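You operate a simulated robot arm through the tools that you are given. There is no shell and no other tool. Be economical: measure what you need, move in short steps, check, and stop when the job is done.

Carry out the task below with a simulated robot arm. There is one attempt and no reset: what you move stays moved.

TASK
Latch the green hose stub, blow it clear, shut the air, then put the small red cap on.
Fine: open the air and hold the blow button till the lamp lights.

It is judged by the outcome, as a careful person would: the job done as asked, and still so three seconds after it is handed in. It fails if anything else is knocked over, pushed out of place, dropped, spilled or broken.

THE ROBOT
A 7-joint arm with a two-finger parallel gripper, fixed in place. Base frame: the origin is at the foot of the arm, x ahead of it, y to its left, z up; the work surface is at about z = 0.006. Lengths are in m, angles in degrees, forces in N, time in s.
With the tool pointing down near the work surface it reaches from about 0.24 to 0.62 m from the base axis. Its first joint turns from -66.0 to 66.0 degrees. Payload 2.6 kg.
Tool frame: the origin (TCP) lies between the finger pads and is the grasp point; the fingertips stand 0.03 m ahead of it; z points along the fingers, y is the line along which they close. The gripper opens to 0.094 m. The fingers are 0.028 m wide and 0.01 m thick; the gripper's body (0.05 by 0.096 m) begins 0.055 m behind the TCP.
Orientation is that of the tool frame in the base frame, as [roll, pitch, yaw] about the fixed x, y, z axes, in that order (R = Rz(yaw) Ry(pitch) Rx(roll)). With the fingers straight down and closing along the base's y, the tool's x points along the base's -x, its y along +y and its z along -z.

THE INTERFACE
- The arm moves only by the tool jog_arm. Its argument "rows" is a list of rows, each an object (a shift or turn left out is 0, a gripper value left out holds the last) with "linear": the shift along the tool's x, y, z in m, a list of three; "delta_rot": the turn, a rotation vector about the tool's x, y, z in degrees, a list of three; "claw": the opening, from 0 (shut) to 1 (fully open). In form: [{"linear": [tx, ty, tz], "delta_rot": [rx, ry, rz], "claw": claw}, ...]. A call has 1 to 20 rows; each row is the pose to reach, as a shift and turn from the pose commanded when the call began, along the tool's axes at that moment. A row lasts 0.2 s, in which the tool goes at most 0.05 m and 8.6 degrees; a call with a longer step from one row to the next is refused whole, and so is a gripper value outside its range. A pose out of reach is approached as far as the arm can. The call stops where the force on the tool passes 70 N (or 10 N more than at its start, if that is more) or the arm is blocked; 0.2 s more then pass. The fingers move at their own pace (about 0.072 m/s each) and stop on an object; they squeeze with about 23 N. The grip force told is the motor's: it shows also when the fingers shut on nothing. Time passes only in rows, and 0.2 s behind the last, so rows that repeat a pose let the fingers close. It gives the time, the measured TCP pose, the force on the tool (base axes), the opening and the grip force at its end, in the units of the frame above (readings bear some noise), and new pictures: "show" is both (left out), scene, wrist or none.
- Cameras (640 x 400 px; columns grow to the right, rows downward): "scene" is fixed at [0.0394, 0.4409, 0.5504]; the picture's right is [-0.69, -0.72, 0.00], its down [-0.50, 0.49, -0.72] and it looks along [0.51, -0.50, -0.70] (base axes); focal length 214 px, centre (320, 200). "wrist" rides on the gripper at [-0.037, 0, -0.058] in the tool frame; the picture's right is [0.00, -1.00, 0.00], its down [0.97, 0.00, -0.24] and it looks along [0.24, 0.00, 0.97] (tool axes); focal length 218 px, centre (320, 200).
- probe_pixels(camera, pixels): for up to 12 pixels [column, row] of the newest picture of that camera ("zoom" is the newest enlarged one), the place [x, y, z] in the base frame of the surface seen there, good to about 0.002 m. No time passes.
- enlarge(camera, box): a new picture of the part [left, top, right, bottom] of that camera's present view, enlarged. No time passes.
- finish_job(): hands the job in; it is judged then, once.

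Work in short steps. Measure before you move; look again where a grasp or a placing could have gone wrong, and mend it. You have 80 turns and 120 pictures in all, the two below and enlarged ones among them. Open the gripper and draw the arm clear of the work before you hand the job in, unless the task says otherwise; then end with one line.

The tools are called after "Call:" as name(argument=value, ...) on one line, values as JSON. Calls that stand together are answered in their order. jog_arm: Moves the arm, as the interface text tells. Its arguments: {"type":"object","properties":{"rows":{"type":"array","items":{"type":"object","properties":{"linear":{"type":"array","items":{"type":"number"}},"delta_rot":{"type":"array","items":{"type":"number"}},"claw":{"type":"number"}}}},"show":{"type":"string","enum":["both","scene","wrist","none"]}},"required":["rows"]} The other tools are called the same way: probe_pixels (camera, pixels) gives the place of the surface under pixels of a picture; enlarge (camera, box) takes an enlarged picture of a part of a camera's view; finish_job () hands the job in.

At the start:

```text
t: 0.0
tool_pos: [0.2621, 0.2475, 0.4012]
orientation: [179.9, 0.0, -180.0]
ft_force: [0.0, 0.0, -0.3]
opening: 0.0939
grasp_force: 0.0
```

scene: 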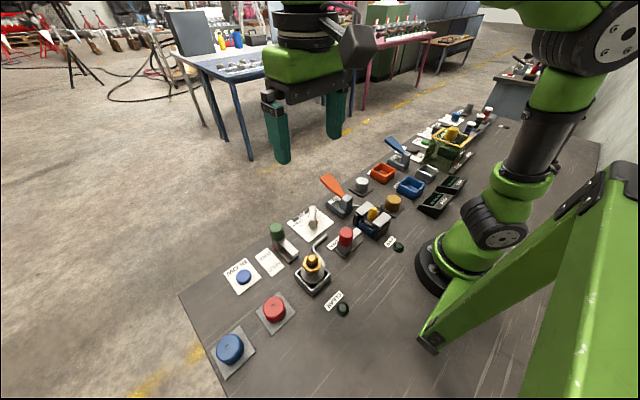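
wrist: 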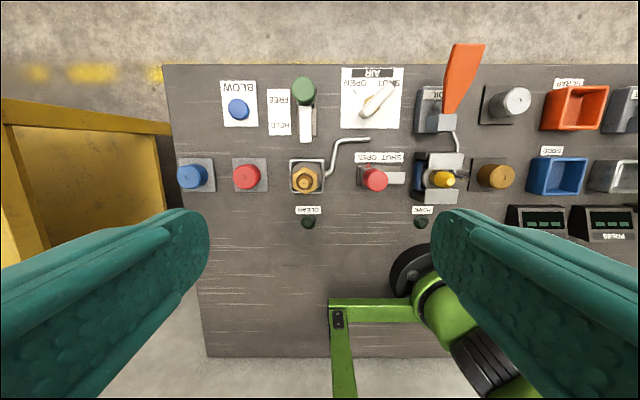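

The pictures show a work board with a BLOW button, an AIR valve, a latch lever (green knob), caps and a stub. I'll enlarge both views to identify the parts.

Call:
enlarge(camera="scene", box=[180, 160, 420, 390])

Call:
enlarge(camera="wrist", box=[160, 60, 480, 240])

Call:
enlarge(camera="scene", box=[310, 90, 510, 230])

```text
1.74 times, centred on (300, 275) of scene
```

zoom: 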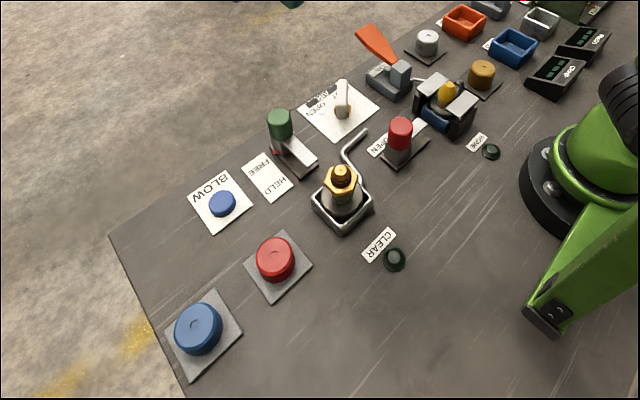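

```text
2.00 times, centred on (320, 150) of wrist
```

zoom: 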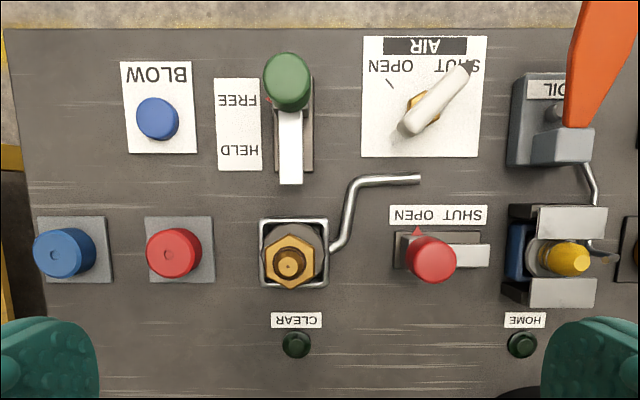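

```text
2.86 times, centred on (410, 160) of scene
```

zoom: 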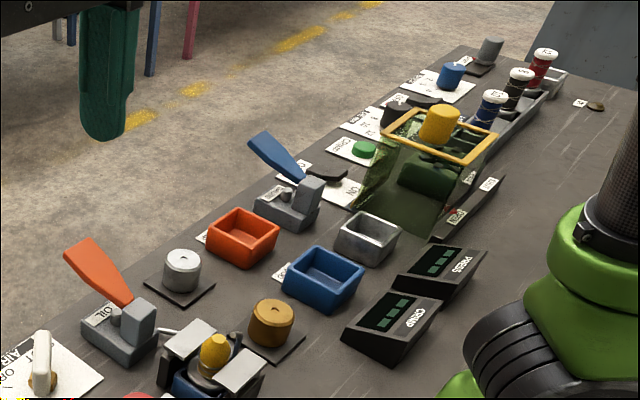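

Next I'll get a closer view; first probing the key parts for their places.

Call:
probe_pixels(camera="wrist", pixels=[[238, 109], [304, 90], [306, 130], [378, 98], [364, 122], [388, 88], [193, 176], [247, 177], [305, 180], [374, 180], [443, 180], [308, 222]])

Call:
enlarge(camera="scene", box=[265, 195, 405, 300])

Call:
enlarge(camera="wrist", box=[270, 60, 480, 235])

```text
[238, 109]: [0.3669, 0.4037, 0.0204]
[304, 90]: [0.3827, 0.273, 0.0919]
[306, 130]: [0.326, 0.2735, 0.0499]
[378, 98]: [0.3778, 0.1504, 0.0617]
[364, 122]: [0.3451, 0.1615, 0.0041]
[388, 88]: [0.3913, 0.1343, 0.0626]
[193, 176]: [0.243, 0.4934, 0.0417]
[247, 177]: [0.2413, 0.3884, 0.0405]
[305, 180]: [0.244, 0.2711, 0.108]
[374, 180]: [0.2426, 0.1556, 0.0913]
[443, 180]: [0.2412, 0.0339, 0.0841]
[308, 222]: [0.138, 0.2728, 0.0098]
```

```text
3.81 times, centred on (335, 248) of scene
```

zoom: 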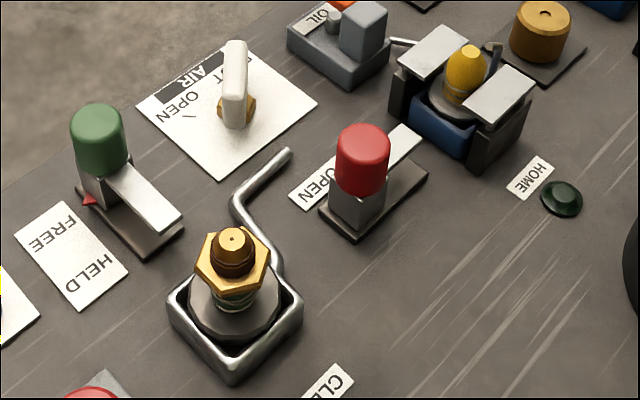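

```text
2.29 times, centred on (375, 148) of wrist
```

zoom: 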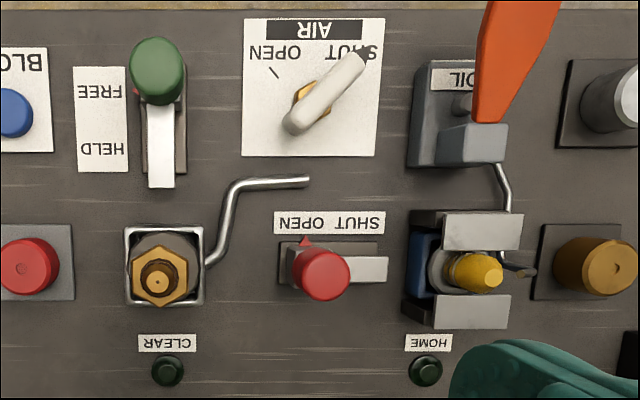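

The stub is the brass fitting (green ring) at about (0.244, 0.271), the green-knob slide is at FREE, and the air handle is at SHUT. I'll go above the green knob and look closer.

Call:
jog_arm(rows=[{"linear": [-0.025, 0.005, 0.04]}, {"linear": [-0.05, 0.01, 0.08]}, {"linear": [-0.075, 0.015, 0.12]}, {"linear": [-0.1, 0.02, 0.16]}, {"linear": [-0.12, 0.0255, 0.2]}, {"linear": [-0.12, 0.0255, 0.2]}])

```text
t: 1.4
tool_pos: [0.3808, 0.2737, 0.2008]
orientation: [179.8, 0.0, 179.9]
ft_force: [-0.2, 0.0, -1.0]
opening: 0.0942
grasp_force: 0.0
```

scene: 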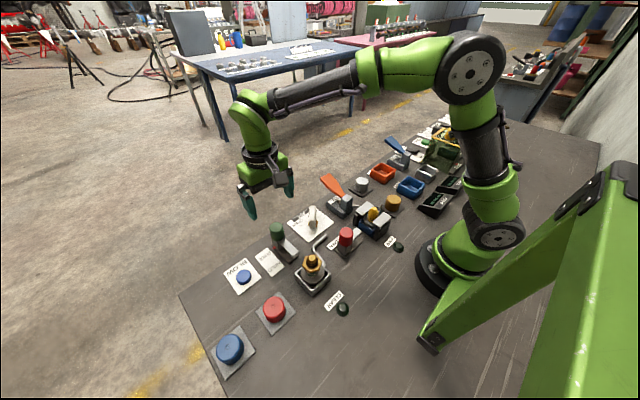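
wrist: 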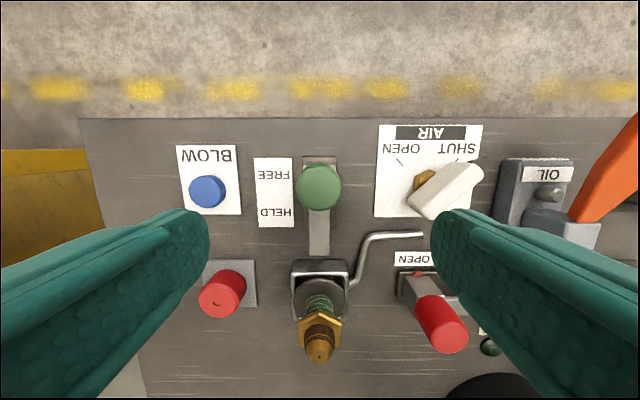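

From here the knob top is at (318,187), the valve handle around (445,190). I'll measure details.

Call:
probe_pixels(camera="wrist", pixels=[[318, 168], [318, 187], [298, 187], [341, 187], [319, 225], [319, 250], [319, 345], [318, 305], [207, 190], [475, 172], [425, 208], [424, 178]])

Call:
enlarge(camera="wrist", box=[240, 110, 500, 272])

Call:
enlarge(camera="scene", box=[255, 195, 355, 300])

```text
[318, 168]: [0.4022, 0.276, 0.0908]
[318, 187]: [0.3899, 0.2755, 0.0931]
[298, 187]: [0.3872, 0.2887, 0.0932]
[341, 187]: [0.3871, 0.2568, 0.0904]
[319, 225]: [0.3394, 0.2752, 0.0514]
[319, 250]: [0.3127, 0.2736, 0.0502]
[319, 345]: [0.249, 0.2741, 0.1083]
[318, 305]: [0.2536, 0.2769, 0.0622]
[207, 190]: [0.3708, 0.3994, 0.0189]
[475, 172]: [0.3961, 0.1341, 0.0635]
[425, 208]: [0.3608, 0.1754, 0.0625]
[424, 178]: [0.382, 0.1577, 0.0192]
```

```text
2.46 times, centred on (370, 191) of wrist
```

zoom: 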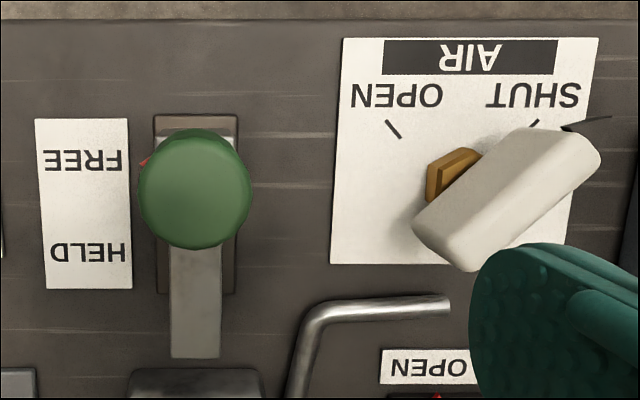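

```text
3.81 times, centred on (305, 248) of scene
```

zoom: 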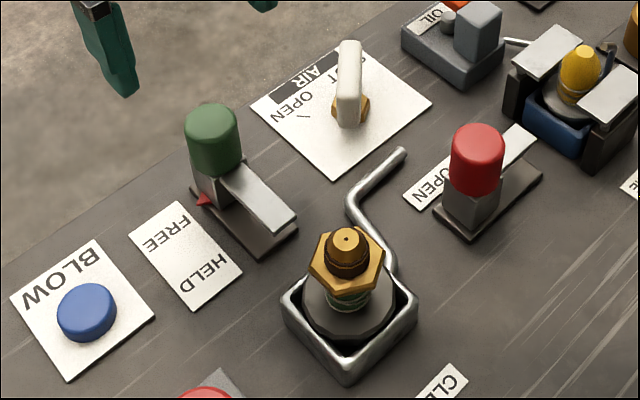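

The knob is centred at about (0.387, 0.273), 31 mm across, top 0.093. I'll descend and grip it.

Call:
jog_arm(rows=[{"linear": [-0.005, -0.001, 0.04]}, {"linear": [-0.006, -0.001, 0.08]}, {"linear": [-0.006, -0.001, 0.115]}, {"linear": [-0.006, -0.001, 0.115], "claw": 0.2}, {"linear": [-0.006, -0.001, 0.115], "claw": 0.2}, {"linear": [-0.006, -0.001, 0.115], "claw": 0.2}, {"linear": [-0.006, -0.001, 0.115], "claw": 0.2}])

```text
t: 3.0
tool_pos: [0.3871, 0.2753, 0.0868]
orientation: [179.8, 0.0, -179.9]
ft_force: [1.0, 21.8, -9.2]
opening: 0.038
grasp_force: 45.7
```

scene: 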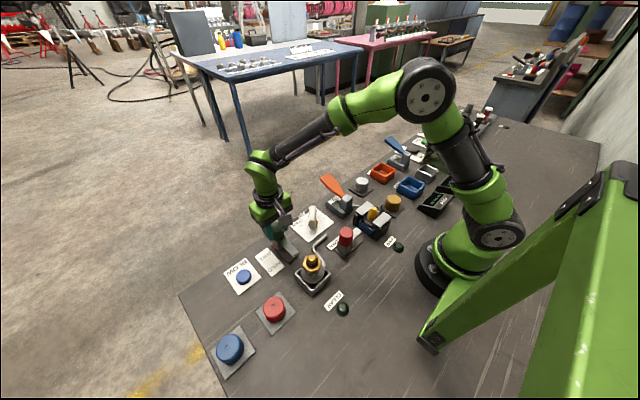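
wrist: 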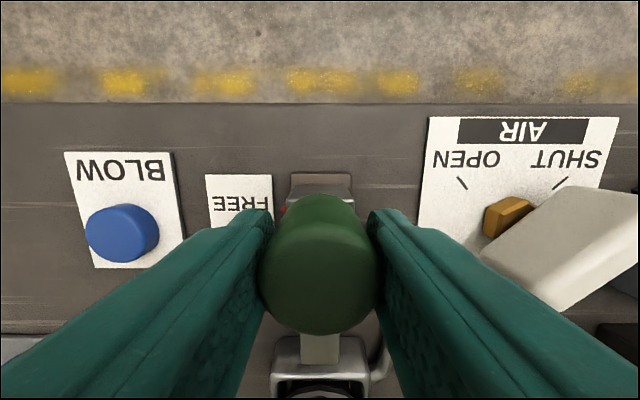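

The fingers grip the knob (0.038) but push sideways, so the knob centre is a little to +y. I'll correct by 3 mm and see the side force.

Call:
jog_arm(rows=[{"linear": [0, 0.003, 0]}, {"linear": [0, 0.003, 0]}], show="none")

```text
t: 3.6
tool_pos: [0.3862, 0.2751, 0.088]
orientation: [-179.9, -0.1, 179.8]
ft_force: [-11.2, -1.4, 4.7]
opening: 0.0383
grasp_force: 44.8
```

Side force is gone. Now I slide the knob toward the stub (base −x, tool +x) in small steps.

Call:
jog_arm(rows=[{"linear": [0.008, 0, 0]}, {"linear": [0.016, 0, 0]}, {"linear": [0.024, 0, 0]}, {"linear": [0.032, 0, 0]}, {"linear": [0.04, 0, 0]}])

```text
t: 4.8
tool_pos: [0.3502, 0.2753, 0.087]
orientation: [-180.0, 0.1, 179.8]
ft_force: [-1.3, -7.3, 20.2]
opening: 0.0376
grasp_force: 45.0
```

scene: 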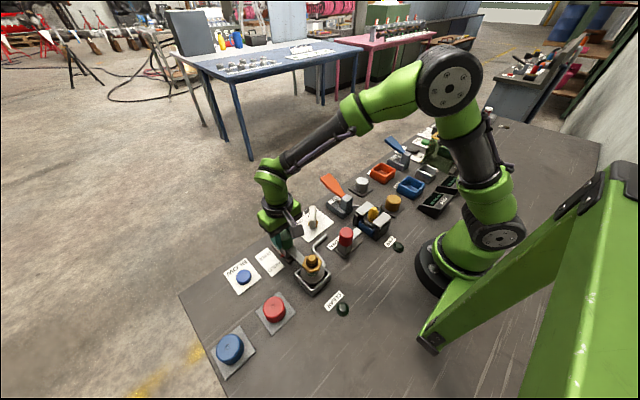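
wrist: 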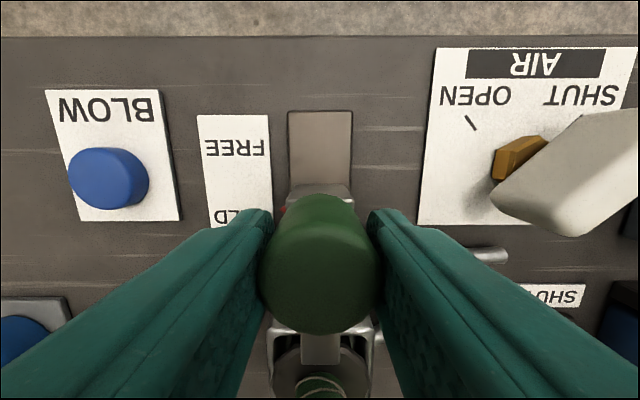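

It slid 36 mm; the HELD mark is about 42 mm along, so I push on gently to its end.

Call:
jog_arm(rows=[{"linear": [0.004, 0, 0]}, {"linear": [0.008, 0, 0]}, {"linear": [0.012, 0, 0]}, {"linear": [0.012, 0, 0]}])

```text
t: 5.8
tool_pos: [0.3412, 0.2749, 0.0876]
orientation: [179.9, 0.8, 179.9]
ft_force: [32.9, -7.6, 11.3]
opening: 0.0377
grasp_force: 44.9
```

scene: 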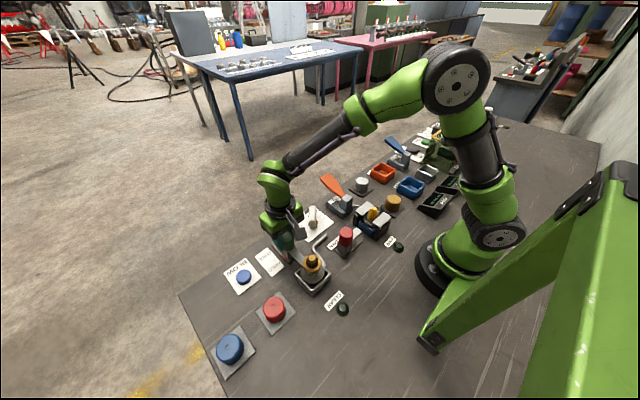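
wrist: 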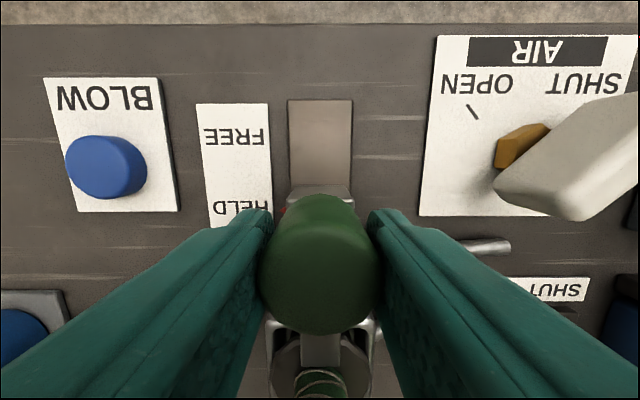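

The end stop is met (33 N at 45 mm of travel). I relieve the push, open and rise.

Call:
jog_arm(rows=[{"linear": [-0.003, 0, 0]}, {"linear": [-0.003, 0, 0], "claw": 1}, {"linear": [-0.003, 0, 0], "claw": 1}, {"linear": [-0.003, 0, 0], "claw": 1}, {"linear": [-0.003, 0, -0.03]}, {"linear": [-0.003, 0, -0.07]}, {"linear": [-0.003, 0, -0.115]}, {"linear": [-0.003, 0, -0.115]}])

```text
t: 7.6
tool_pos: [0.3401, 0.2792, 0.2026]
orientation: [179.8, 0.0, 180.0]
ft_force: [0.0, 0.0, 0.3]
opening: 0.0939
grasp_force: 0.0
```

scene: 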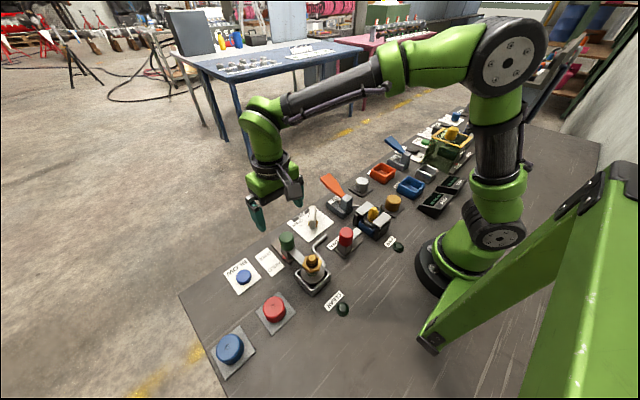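
wrist: 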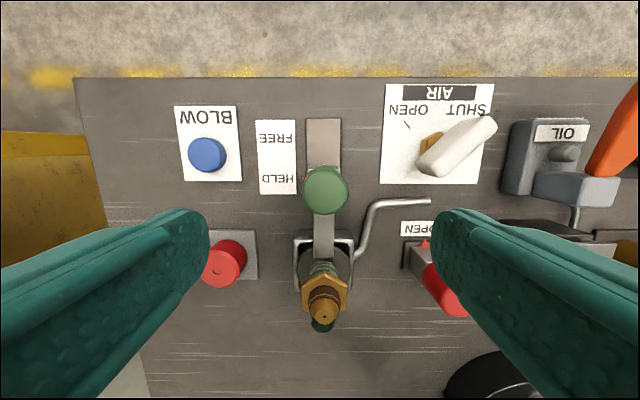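

The slide is HELD and the tongue reaches the stub. Now the air handle: I'll move over it and measure pivot and ticks.

Call:
jog_arm(rows=[{"linear": [-0.012, -0.04, 0.0]}, {"linear": [-0.022, -0.08, 0.0]}, {"linear": [-0.036, -0.12, 0.0]}, {"linear": [-0.036, -0.12, 0.0]}], show="wrist")

Call:
enlarge(camera="wrist", box=[220, 90, 420, 290])

Call:
enlarge(camera="scene", box=[270, 190, 350, 245])

```text
t: 8.6
tool_pos: [0.3748, 0.157, 0.2009]
orientation: [179.8, -0.1, 180.0]
ft_force: [1.3, -0.5, 0.9]
opening: 0.0939
grasp_force: 0.1
```

wrist: 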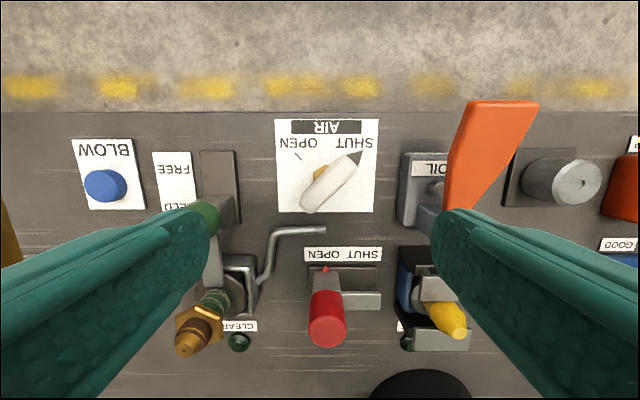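

```text
2.00 times, centred on (320, 190) of wrist
```

zoom: 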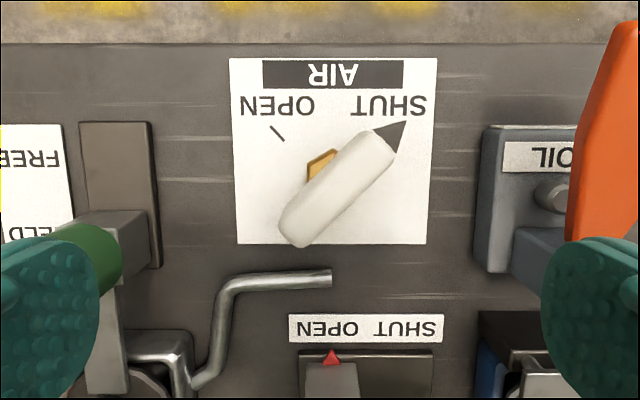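

```text
7.27 times, centred on (310, 218) of scene
```

zoom: 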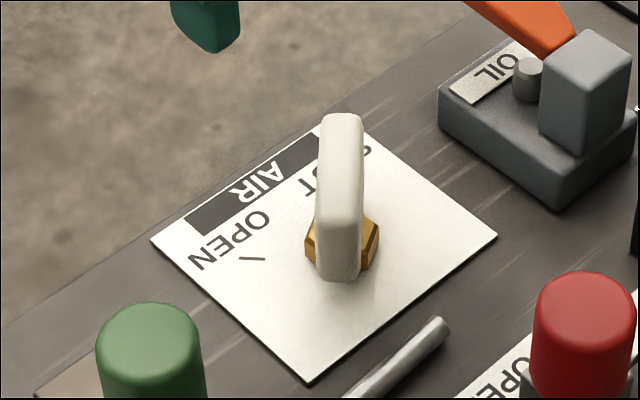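

The handle is a bar centred on the nut, pointer at SHUT. I'll measure its ends, sides and the OPEN tick.

Call:
probe_pixels(camera="wrist", pixels=[[351, 161], [308, 207], [320, 187], [338, 187], [330, 184], [346, 159], [299, 157], [357, 157], [317, 174], [105, 184], [353, 172], [302, 203]])

```text
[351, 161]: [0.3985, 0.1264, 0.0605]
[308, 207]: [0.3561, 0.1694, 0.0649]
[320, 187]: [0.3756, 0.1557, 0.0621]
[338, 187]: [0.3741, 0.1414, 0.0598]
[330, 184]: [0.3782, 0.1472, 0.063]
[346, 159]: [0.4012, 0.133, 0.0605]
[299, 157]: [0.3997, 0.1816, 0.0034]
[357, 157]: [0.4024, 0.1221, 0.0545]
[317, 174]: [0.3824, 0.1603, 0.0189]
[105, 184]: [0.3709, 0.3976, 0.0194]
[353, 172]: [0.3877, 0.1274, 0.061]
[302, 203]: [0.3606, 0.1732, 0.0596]
```

Handle centre is about (0.3785, 0.1505), lying at −45°, top 0.063. Checking the orange lever for clearance, then I rotate the tool by 45° above the handle.

Call:
probe_pixels(camera="wrist", pixels=[[475, 105], [535, 103], [450, 180], [465, 120], [408, 160], [310, 230]])

Call:
jog_arm(rows=[{"linear": [-0.0037, -0.0065, 0], "delta_rot": [0, 0, 7.5], "claw": 0.55}, {"linear": [-0.0037, -0.0065, 0], "delta_rot": [0, 0, 15]}, {"linear": [-0.0037, -0.0065, 0], "delta_rot": [0, 0, 22.5]}, {"linear": [-0.0037, -0.0065, 0], "delta_rot": [0, 0, 30]}, {"linear": [-0.0037, -0.0065, 0], "delta_rot": [0, 0, 37.5]}, {"linear": [-0.0037, -0.0065, 0], "delta_rot": [0, 0, 45]}, {"linear": [-0.0037, -0.0065, 0], "delta_rot": [0, 0, 45]}], show="wrist")

```text
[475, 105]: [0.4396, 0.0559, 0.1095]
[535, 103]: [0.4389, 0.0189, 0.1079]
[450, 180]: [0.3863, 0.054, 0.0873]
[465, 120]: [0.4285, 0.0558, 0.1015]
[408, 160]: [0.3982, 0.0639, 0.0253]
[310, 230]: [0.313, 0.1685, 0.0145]
```

```text
t: 10.2
tool_pos: [0.3791, 0.1487, 0.2033]
orientation: [-180.0, -0.1, 134.8]
ft_force: [-0.3, 0.1, 0.0]
opening: 0.0514
grasp_force: 0.1
```

wrist: 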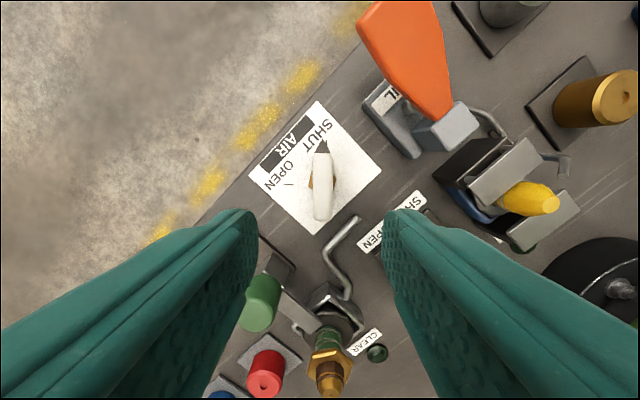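

The bar is centred between the fingers (column 322) and aligned. I descend and grip it.

Call:
jog_arm(rows=[{"linear": [0, 0, 0.045]}, {"linear": [0, 0, 0.09]}, {"linear": [0, 0, 0.12]}, {"linear": [0, 0, 0.138]}, {"linear": [0, 0, 0.138], "claw": 0.05}, {"linear": [0, 0, 0.138], "claw": 0.05}, {"linear": [0, 0, 0.138], "claw": 0.05}])

```text
t: 11.8
tool_pos: [0.3785, 0.1467, 0.064]
orientation: [-179.8, -0.2, 134.9]
ft_force: [-17.9, -15.3, 5.9]
opening: 0.0235
grasp_force: 44.6
```

scene: 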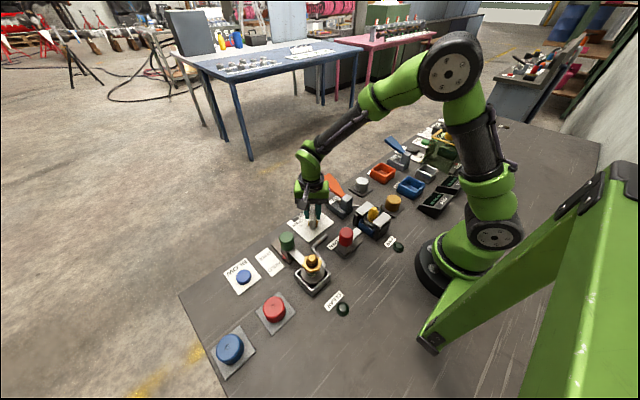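
wrist: 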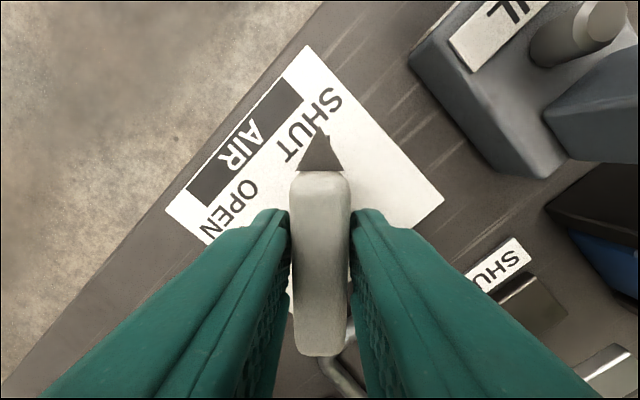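

Gripped at 23.5 mm with a side force; I relieve it by 3 mm along tool −y, then turn counter-clockwise (−z tool) toward OPEN.

Call:
jog_arm(rows=[{"linear": [0.001, -0.003, 0]}, {"linear": [0.002, -0.003, 0]}], show="none")

Call:
jog_arm(rows=[{"delta_rot": [0, 0, -7.5]}, {"delta_rot": [0, 0, -15]}, {"delta_rot": [0, 0, -22.5]}, {"delta_rot": [0, 0, -30]}, {"delta_rot": [0, 0, -37.5]}, {"delta_rot": [0, 0, -45]}])

```text
t: 12.4
tool_pos: [0.3775, 0.1471, 0.0625]
orientation: [179.7, 0.3, 134.9]
ft_force: [17.2, -14.0, -19.9]
opening: 0.0235
grasp_force: 45.2
```

```text
t: 13.8
tool_pos: [0.3766, 0.1495, 0.067]
orientation: [179.7, 0.4, 180.0]
ft_force: [1.6, -11.0, 49.9]
opening: 0.019
grasp_force: 44.6
```

scene: 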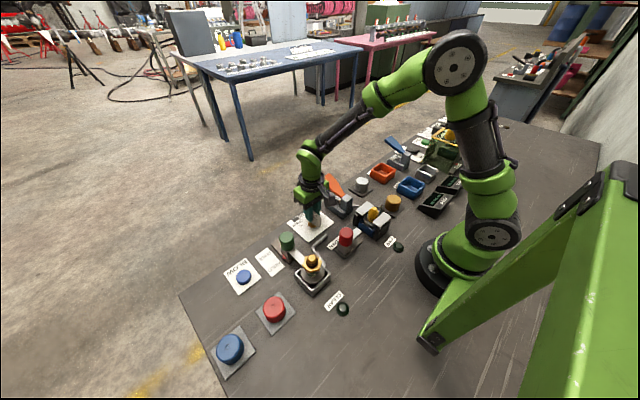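
wrist: 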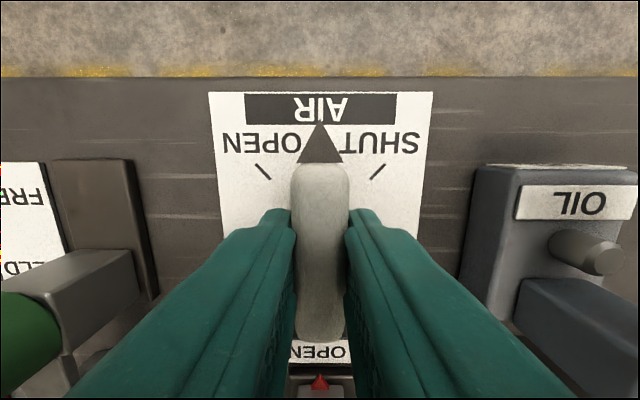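

Halfway: the pointer is upright between ticks, but there's 50 N upward (fingertips on the nut). I raise 6 mm then turn the remaining 45°.

Call:
jog_arm(rows=[{"linear": [0, 0, -0.006]}, {"linear": [0, 0, -0.006], "delta_rot": [0, 0, -7.5]}, {"linear": [0, 0, -0.006], "delta_rot": [0, 0, -15]}, {"linear": [0, 0, -0.006], "delta_rot": [0, 0, -22.5]}, {"linear": [0, 0, -0.006], "delta_rot": [0, 0, -30]}, {"linear": [0, 0, -0.006], "delta_rot": [0, 0, -37.5]}, {"linear": [0, 0, -0.006], "delta_rot": [0, 0, -45]}, {"linear": [0, 0, -0.006], "delta_rot": [0, 0, -45]}])

```text
t: 15.6
tool_pos: [0.3751, 0.1497, 0.0692]
orientation: [179.8, -0.1, -134.9]
ft_force: [10.7, 16.0, -37.7]
opening: 0.0189
grasp_force: 45.6
```

scene: 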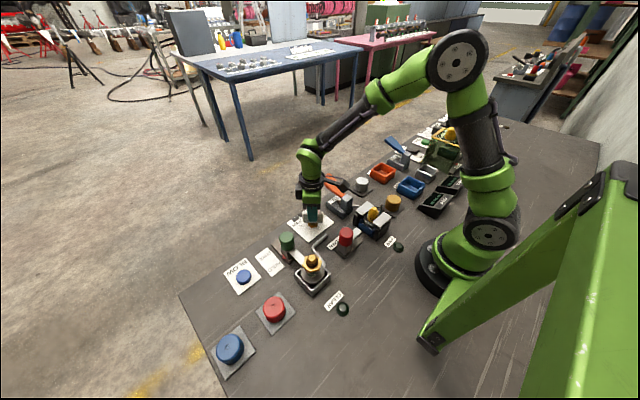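
wrist: 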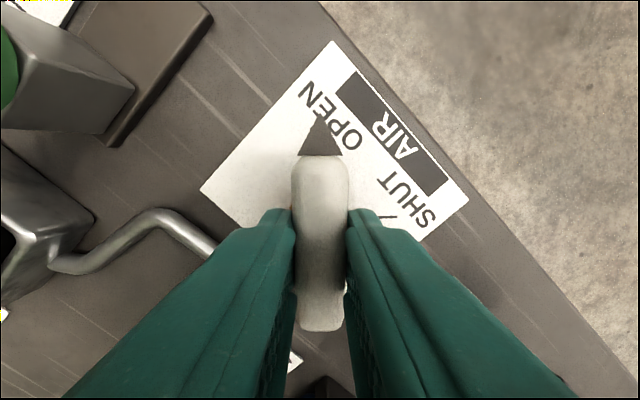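

The pointer now covers the OPEN tick. I release, rise, and turn the wrist back toward nominal.

Call:
jog_arm(rows=[{"linear": [0, 0, 0.003], "claw": 0.6}, {"linear": [0, 0, 0.003]}, {"linear": [0, 0, 0.003]}, {"linear": [0, 0, -0.04]}, {"linear": [0, 0, -0.08]}, {"linear": [0, 0, -0.12]}, {"linear": [0, 0, -0.13], "delta_rot": [0, 0, 7.5]}, {"linear": [0, 0, -0.13], "delta_rot": [0, 0, 15]}, {"linear": [0, 0, -0.13], "delta_rot": [0, 0, 22.5]}, {"linear": [0, 0, -0.13], "delta_rot": [0, 0, 30]}, {"linear": [0, 0, -0.13], "delta_rot": [0, 0, 37.5]}, {"linear": [0, 0, -0.13], "delta_rot": [0, 0, 45]}, {"linear": [0, 0, -0.13], "delta_rot": [0, 0, 45]}])

```text
t: 18.4
tool_pos: [0.3745, 0.1485, 0.2012]
orientation: [180.0, 0.0, 179.8]
ft_force: [0.2, 0.0, 0.2]
opening: 0.0565
grasp_force: 0.0
```

scene: 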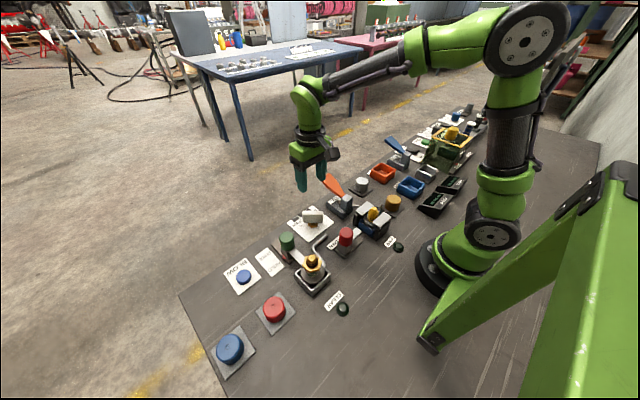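
wrist: 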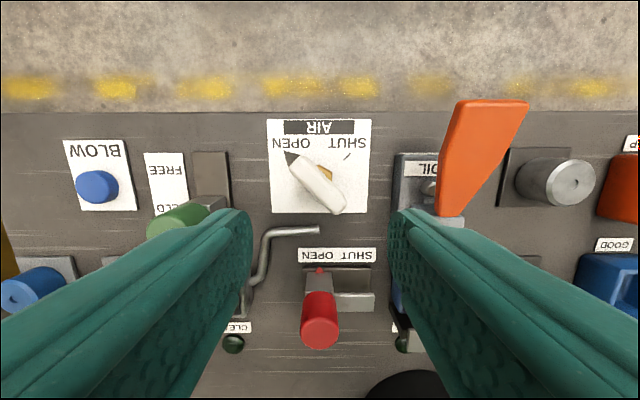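

Air is OPEN. Now to the blow button at (0.371, 0.3985): I go above it with the fingers shut.

Call:
jog_arm(rows=[{"linear": [0.001, 0.048, 0], "claw": 0}, {"linear": [0.002, 0.096, 0]}, {"linear": [0.003, 0.144, 0]}, {"linear": [0.0035, 0.192, 0]}, {"linear": [0.0035, 0.24, 0]}, {"linear": [0.0035, 0.25, 0.03]}, {"linear": [0.0035, 0.25, 0.075]}, {"linear": [0.0035, 0.25, 0.12]}, {"linear": [0.0035, 0.25, 0.14]}, {"linear": [0.0035, 0.25, 0.14]}])

```text
t: 20.6
tool_pos: [0.3706, 0.3988, 0.0597]
orientation: [179.8, 0.1, 179.9]
ft_force: [1.5, -0.2, -0.4]
opening: 0.0
grasp_force: 23.1
```

scene: 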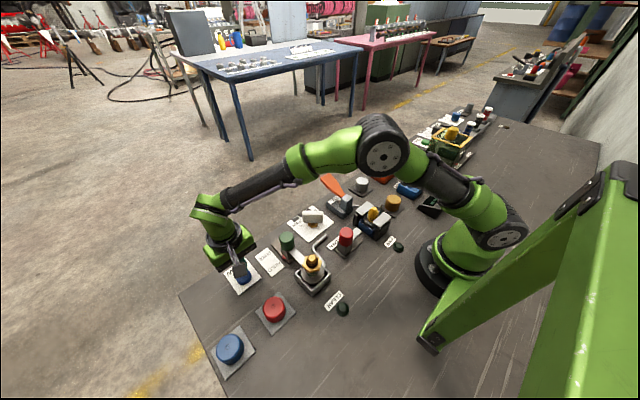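
wrist: 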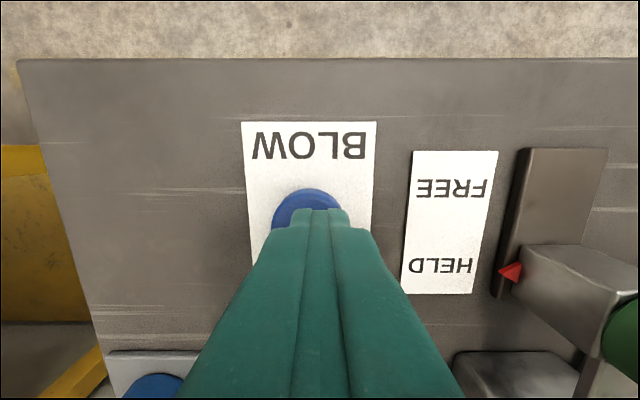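

The tips are 10 mm above the button and over it. I press down slowly and hold, watching the CLEAR lamp at about (343,310) in the scene view.

Call:
jog_arm(rows=[{"linear": [0, 0, 0.006]}, {"linear": [0, 0, 0.01]}, {"linear": [0, 0, 0.013]}, {"linear": [0, 0, 0.015]}, {"linear": [0, 0, 0.016]}, {"linear": [0, 0, 0.016]}, {"linear": [0, 0, 0.016]}, {"linear": [0, 0, 0.016]}], show="scene")

Call:
enlarge(camera="scene", box=[200, 220, 360, 320])

```text
t: 22.4
tool_pos: [0.3716, 0.3997, 0.044]
orientation: [179.9, 0.0, 180.0]
ft_force: [-1.2, 0.6, 1.8]
opening: 0.0001
grasp_force: 22.3
```

scene: 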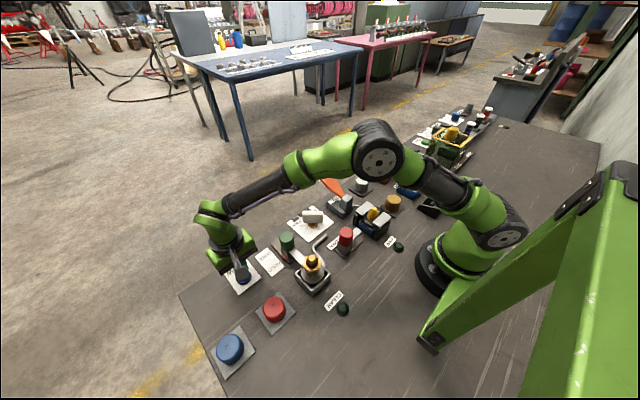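

```text
4.00 times, centred on (280, 270) of scene
```

zoom: 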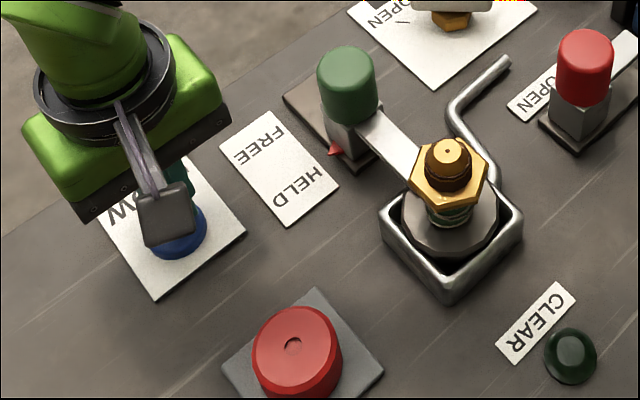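

The button is down about 5 mm with light force; the lamp is not lit yet. I press 2 mm more and hold longer.

Call:
jog_arm(rows=[{"linear": [0, 0, 0.001]}, {"linear": [0, 0, 0.002]}, {"linear": [0, 0, 0.002]}, {"linear": [0, 0, 0.002]}, {"linear": [0, 0, 0.002]}, {"linear": [0, 0, 0.002]}, {"linear": [0, 0, 0.002]}, {"linear": [0, 0, 0.002]}], show="none")

Call:
enlarge(camera="scene", box=[200, 220, 360, 320])

```text
t: 24.2
tool_pos: [0.3715, 0.3993, 0.0415]
orientation: [179.9, 0.0, 179.9]
ft_force: [2.0, -0.8, 3.2]
opening: 0.0
grasp_force: 23.3
```

```text
4.00 times, centred on (280, 270) of scene
```

zoom: 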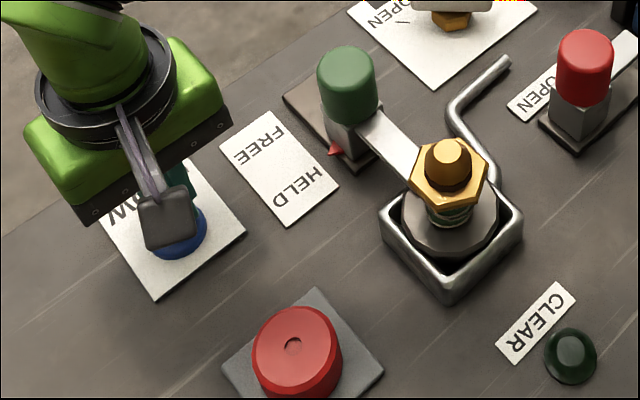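

The dirt on the stub's tip has changed (now clean brass), so it's blowing; the lamp is still dark. I keep holding.

Call:
jog_arm(rows=[{"linear": [0, 0, 0]}, {"linear": [0, 0, 0]}, {"linear": [0, 0, 0]}, {"linear": [0, 0, 0]}, {"linear": [0, 0, 0]}], show="none")

Call:
enlarge(camera="scene", box=[200, 220, 360, 320])

```text
t: 25.4
tool_pos: [0.371, 0.3984, 0.0418]
orientation: [179.9, 0.0, -180.0]
ft_force: [0.5, -1.7, 4.0]
opening: 0.0
grasp_force: 22.8
```

```text
4.00 times, centred on (280, 270) of scene
```

zoom: 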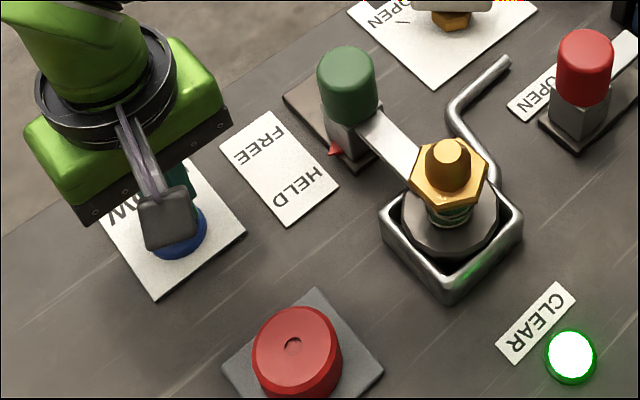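

The CLEAR lamp is lit. I release the button, rise and go back over the air handle, turning to match its OPEN position.

Call:
jog_arm(rows=[{"linear": [0, 0, -0.04]}, {"linear": [0, 0, -0.085]}, {"linear": [0, 0, -0.13]}, {"linear": [0, -0.02, -0.16]}, {"linear": [-0.001, -0.068, -0.16], "claw": 0.6}, {"linear": [-0.002, -0.116, -0.16], "delta_rot": [0, 0, -7.5]}, {"linear": [-0.003, -0.164, -0.16], "delta_rot": [0, 0, -15]}, {"linear": [-0.004, -0.212, -0.16], "delta_rot": [0, 0, -22.5]}, {"linear": [-0.0055, -0.2495, -0.16], "delta_rot": [0, 0, -30]}, {"linear": [-0.0055, -0.2495, -0.16], "delta_rot": [0, 0, -37.5]}, {"linear": [-0.0055, -0.2495, -0.16], "delta_rot": [0, 0, -45]}, {"linear": [-0.0055, -0.2495, -0.16], "delta_rot": [0, 0, -45]}])

```text
t: 28.0
tool_pos: [0.377, 0.1491, 0.2023]
orientation: [179.9, 0.0, -134.9]
ft_force: [0.0, -0.6, -0.1]
opening: 0.0563
grasp_force: 0.1
```

scene: 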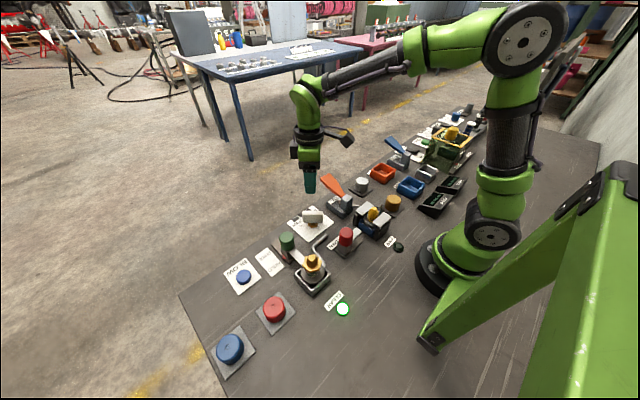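
wrist: 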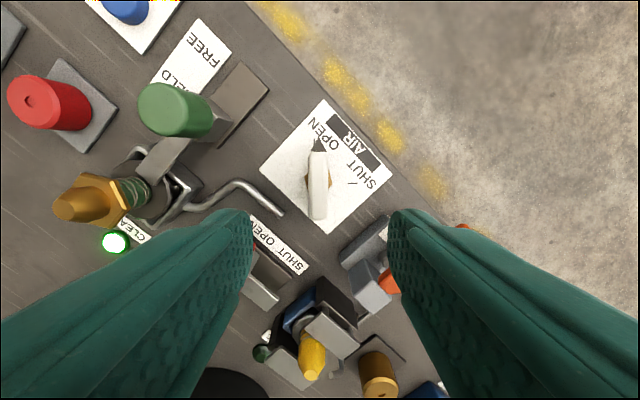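

The bar is centred (column 318) and the lamp stays lit. I descend, grip at z≈0.069, and turn back clockwise to SHUT.

Call:
jog_arm(rows=[{"linear": [0, 0, 0.045]}, {"linear": [0, 0, 0.09]}, {"linear": [0, 0, 0.12]}, {"linear": [0, 0, 0.132]}, {"linear": [0, 0, 0.132], "claw": 0.05}, {"linear": [0, 0, 0.132]}, {"linear": [0, 0, 0.132]}], show="wrist")

```text
t: 29.6
tool_pos: [0.3763, 0.1517, 0.069]
orientation: [179.6, -0.1, -134.8]
ft_force: [-16.9, 13.7, 1.3]
opening: 0.0189
grasp_force: 45.0
```

wrist: 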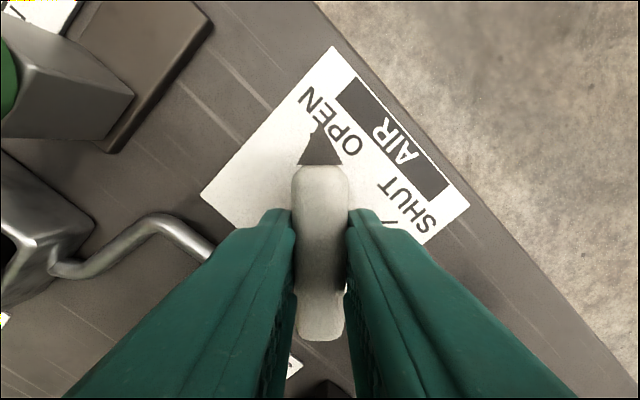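

Gripped. I shift 2 mm along tool +y to relieve the side force and turn 90° clockwise.

Call:
jog_arm(rows=[{"linear": [0, 0.002, 0]}, {"linear": [0, 0.002, 0], "delta_rot": [0, 0, 7.5]}, {"linear": [0, 0.002, 0], "delta_rot": [0, 0, 15]}, {"linear": [0, 0.002, 0], "delta_rot": [0, 0, 22.5]}, {"linear": [0, 0.002, 0], "delta_rot": [0, 0, 30]}, {"linear": [0, 0.002, 0], "delta_rot": [0, 0, 37.5]}, {"linear": [0, 0.002, 0], "delta_rot": [0, 0, 45]}, {"linear": [0, 0.002, 0], "delta_rot": [0, 0, 52.5]}, {"linear": [0, 0.002, 0], "delta_rot": [0, 0, 60]}, {"linear": [0, 0.002, 0], "delta_rot": [0, 0, 67.5]}, {"linear": [0, 0.002, 0], "delta_rot": [0, 0, 75]}, {"linear": [0, 0.002, 0], "delta_rot": [0, 0, 82.5]}, {"linear": [0, 0.002, 0], "delta_rot": [0, 0, 90]}, {"linear": [0, 0.002, 0], "delta_rot": [0, 0, 90]}], show="wrist")

```text
t: 32.6
tool_pos: [0.3765, 0.1486, 0.0702]
orientation: [180.0, 0.2, 134.8]
ft_force: [17.3, -16.0, -31.3]
opening: 0.019
grasp_force: 44.8
```

wrist: 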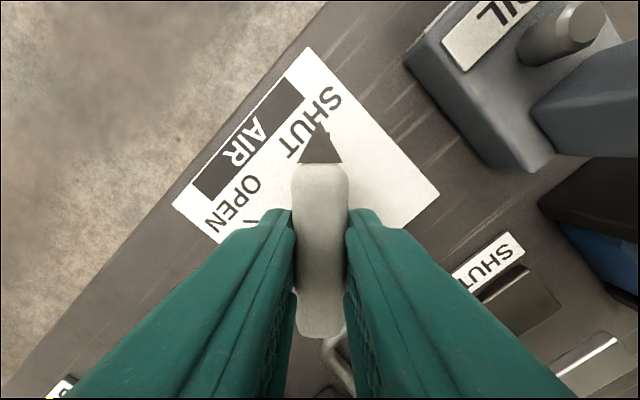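

The handle is back at SHUT. I release, rise and straighten the wrist.

Call:
jog_arm(rows=[{"linear": [0, 0, 0.002], "claw": 0.6}, {"linear": [0, 0, 0.002]}, {"linear": [0, 0, 0.002]}, {"linear": [0, 0, -0.04]}, {"linear": [0, 0, -0.08]}, {"linear": [0, 0, -0.12]}, {"linear": [0, 0, -0.13], "delta_rot": [0, 0, -7.5]}, {"linear": [0, 0, -0.13], "delta_rot": [0, 0, -15]}, {"linear": [0, 0, -0.13], "delta_rot": [0, 0, -22.5]}, {"linear": [0, 0, -0.13], "delta_rot": [0, 0, -30]}, {"linear": [0, 0, -0.13], "delta_rot": [0, 0, -37.5]}, {"linear": [0, 0, -0.13], "delta_rot": [0, 0, -45]}, {"linear": [0, 0, -0.13], "delta_rot": [0, 0, -45]}])

Call:
enlarge(camera="scene", box=[190, 195, 370, 380])

```text
t: 35.4
tool_pos: [0.376, 0.1507, 0.2001]
orientation: [180.0, 0.0, -180.0]
ft_force: [-0.1, -0.4, 0.3]
opening: 0.0566
grasp_force: 0.0
```

scene: 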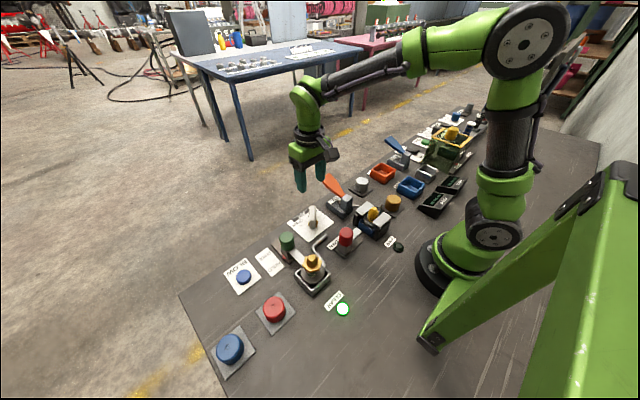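
wrist: 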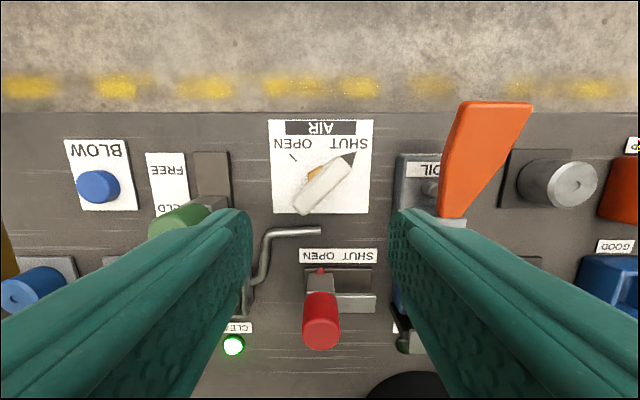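

```text
2.16 times, centred on (280, 288) of scene
```

zoom: 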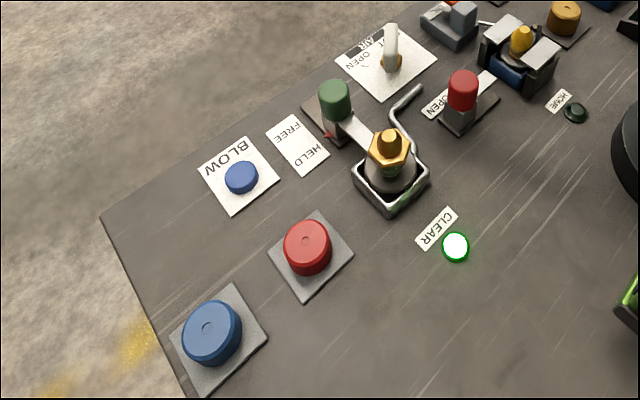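

All is shut and clear. Next I go above the red cap at (0.241, 0.388) with the gripper opening.

Call:
jog_arm(rows=[{"linear": [0.022, 0.039, 0], "claw": 0.9}, {"linear": [0.044, 0.078, 0]}, {"linear": [0.066, 0.117, 0]}, {"linear": [0.088, 0.156, 0]}, {"linear": [0.11, 0.195, 0]}, {"linear": [0.135, 0.237, 0]}, {"linear": [0.135, 0.237, 0]}])

```text
t: 37.0
tool_pos: [0.2399, 0.3885, 0.2009]
orientation: [179.9, 0.0, 179.9]
ft_force: [-0.3, -1.5, 0.9]
opening: 0.0848
grasp_force: 0.0
```

scene: 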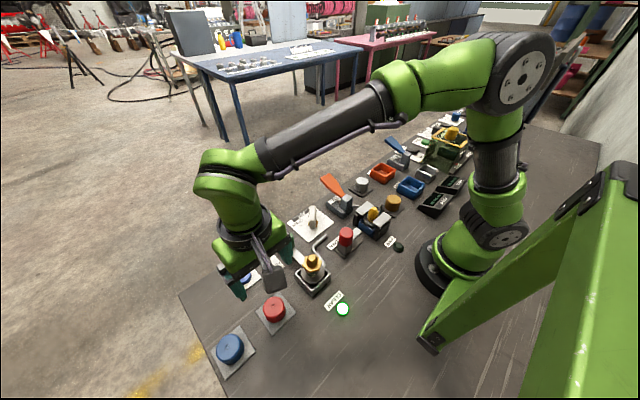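
wrist: 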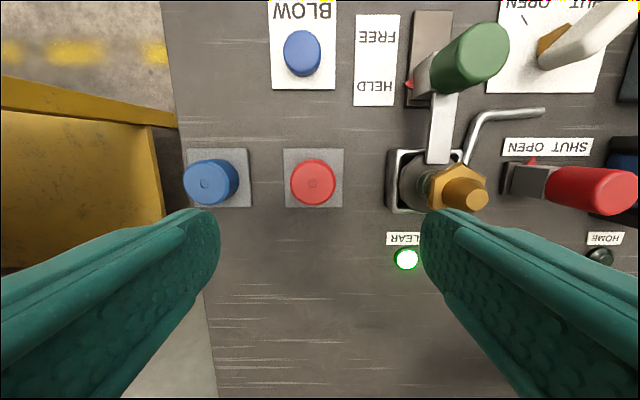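

Call:
probe_pixels(camera="wrist", pixels=[[313, 182], [293, 182], [333, 182], [313, 163], [313, 199], [288, 205], [464, 195], [484, 193], [446, 186], [440, 175], [400, 205], [210, 182]])

Call:
enlarge(camera="wrist", box=[260, 130, 500, 280])

```text
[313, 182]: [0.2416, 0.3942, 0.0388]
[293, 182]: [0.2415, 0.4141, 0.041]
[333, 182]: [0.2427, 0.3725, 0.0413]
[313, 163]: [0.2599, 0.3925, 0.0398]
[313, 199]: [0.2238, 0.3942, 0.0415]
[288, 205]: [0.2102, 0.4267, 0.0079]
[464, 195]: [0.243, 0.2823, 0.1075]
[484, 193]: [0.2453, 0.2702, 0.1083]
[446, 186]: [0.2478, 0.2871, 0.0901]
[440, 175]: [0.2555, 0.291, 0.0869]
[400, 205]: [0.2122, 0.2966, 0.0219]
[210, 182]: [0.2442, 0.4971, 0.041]
```

```text
2.67 times, centred on (380, 205) of wrist
```

zoom: 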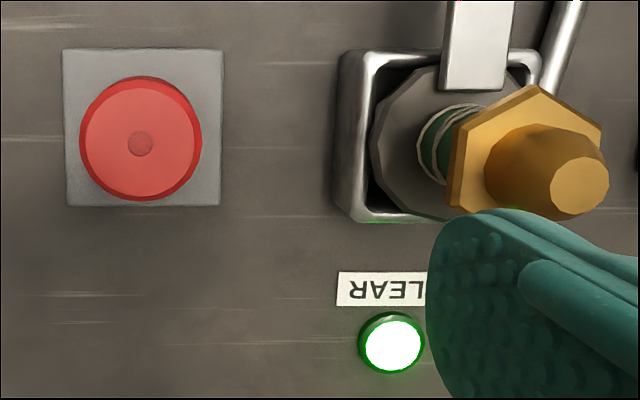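

Red cap centre is (0.242, 0.393), 42 mm across, top 0.04. I'll measure the nipple's tip and hex precisely.

Call:
probe_pixels(camera="zoom", pixels=[[580, 185], [556, 185], [604, 185], [580, 164], [580, 208], [515, 180], [520, 130], [536, 90], [600, 122], [470, 205], [456, 180], [515, 200]])

Call:
jog_arm(rows=[{"linear": [0, -0.04, -0.02]}, {"linear": [0, -0.08, -0.04]}, {"linear": [0, -0.118, -0.05]}, {"linear": [0, -0.118, -0.05]}], show="wrist")

Call:
enlarge(camera="wrist", box=[250, 120, 390, 260])

```text
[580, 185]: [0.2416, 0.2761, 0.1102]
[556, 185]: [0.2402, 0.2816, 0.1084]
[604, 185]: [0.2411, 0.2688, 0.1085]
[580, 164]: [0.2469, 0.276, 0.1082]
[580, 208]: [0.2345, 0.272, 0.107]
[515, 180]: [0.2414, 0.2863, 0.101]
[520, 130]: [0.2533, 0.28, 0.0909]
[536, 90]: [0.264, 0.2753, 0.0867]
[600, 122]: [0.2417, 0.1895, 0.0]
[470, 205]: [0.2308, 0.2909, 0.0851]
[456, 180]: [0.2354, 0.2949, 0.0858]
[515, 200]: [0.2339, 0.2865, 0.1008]
```

```text
t: 38.0
tool_pos: [0.2424, 0.2708, 0.2501]
orientation: [179.8, 0.0, -179.9]
ft_force: [-0.7, 0.1, -0.6]
opening: 0.0847
grasp_force: 0.0
```

wrist: 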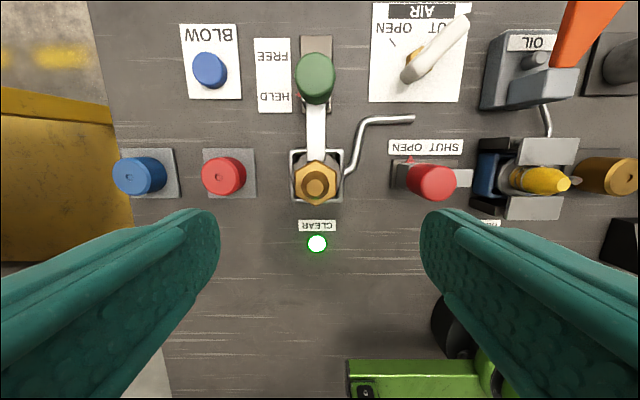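

```text
2.86 times, centred on (320, 190) of wrist
```

zoom: 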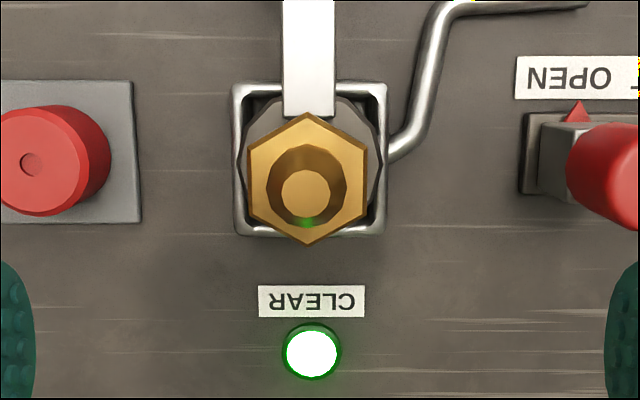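

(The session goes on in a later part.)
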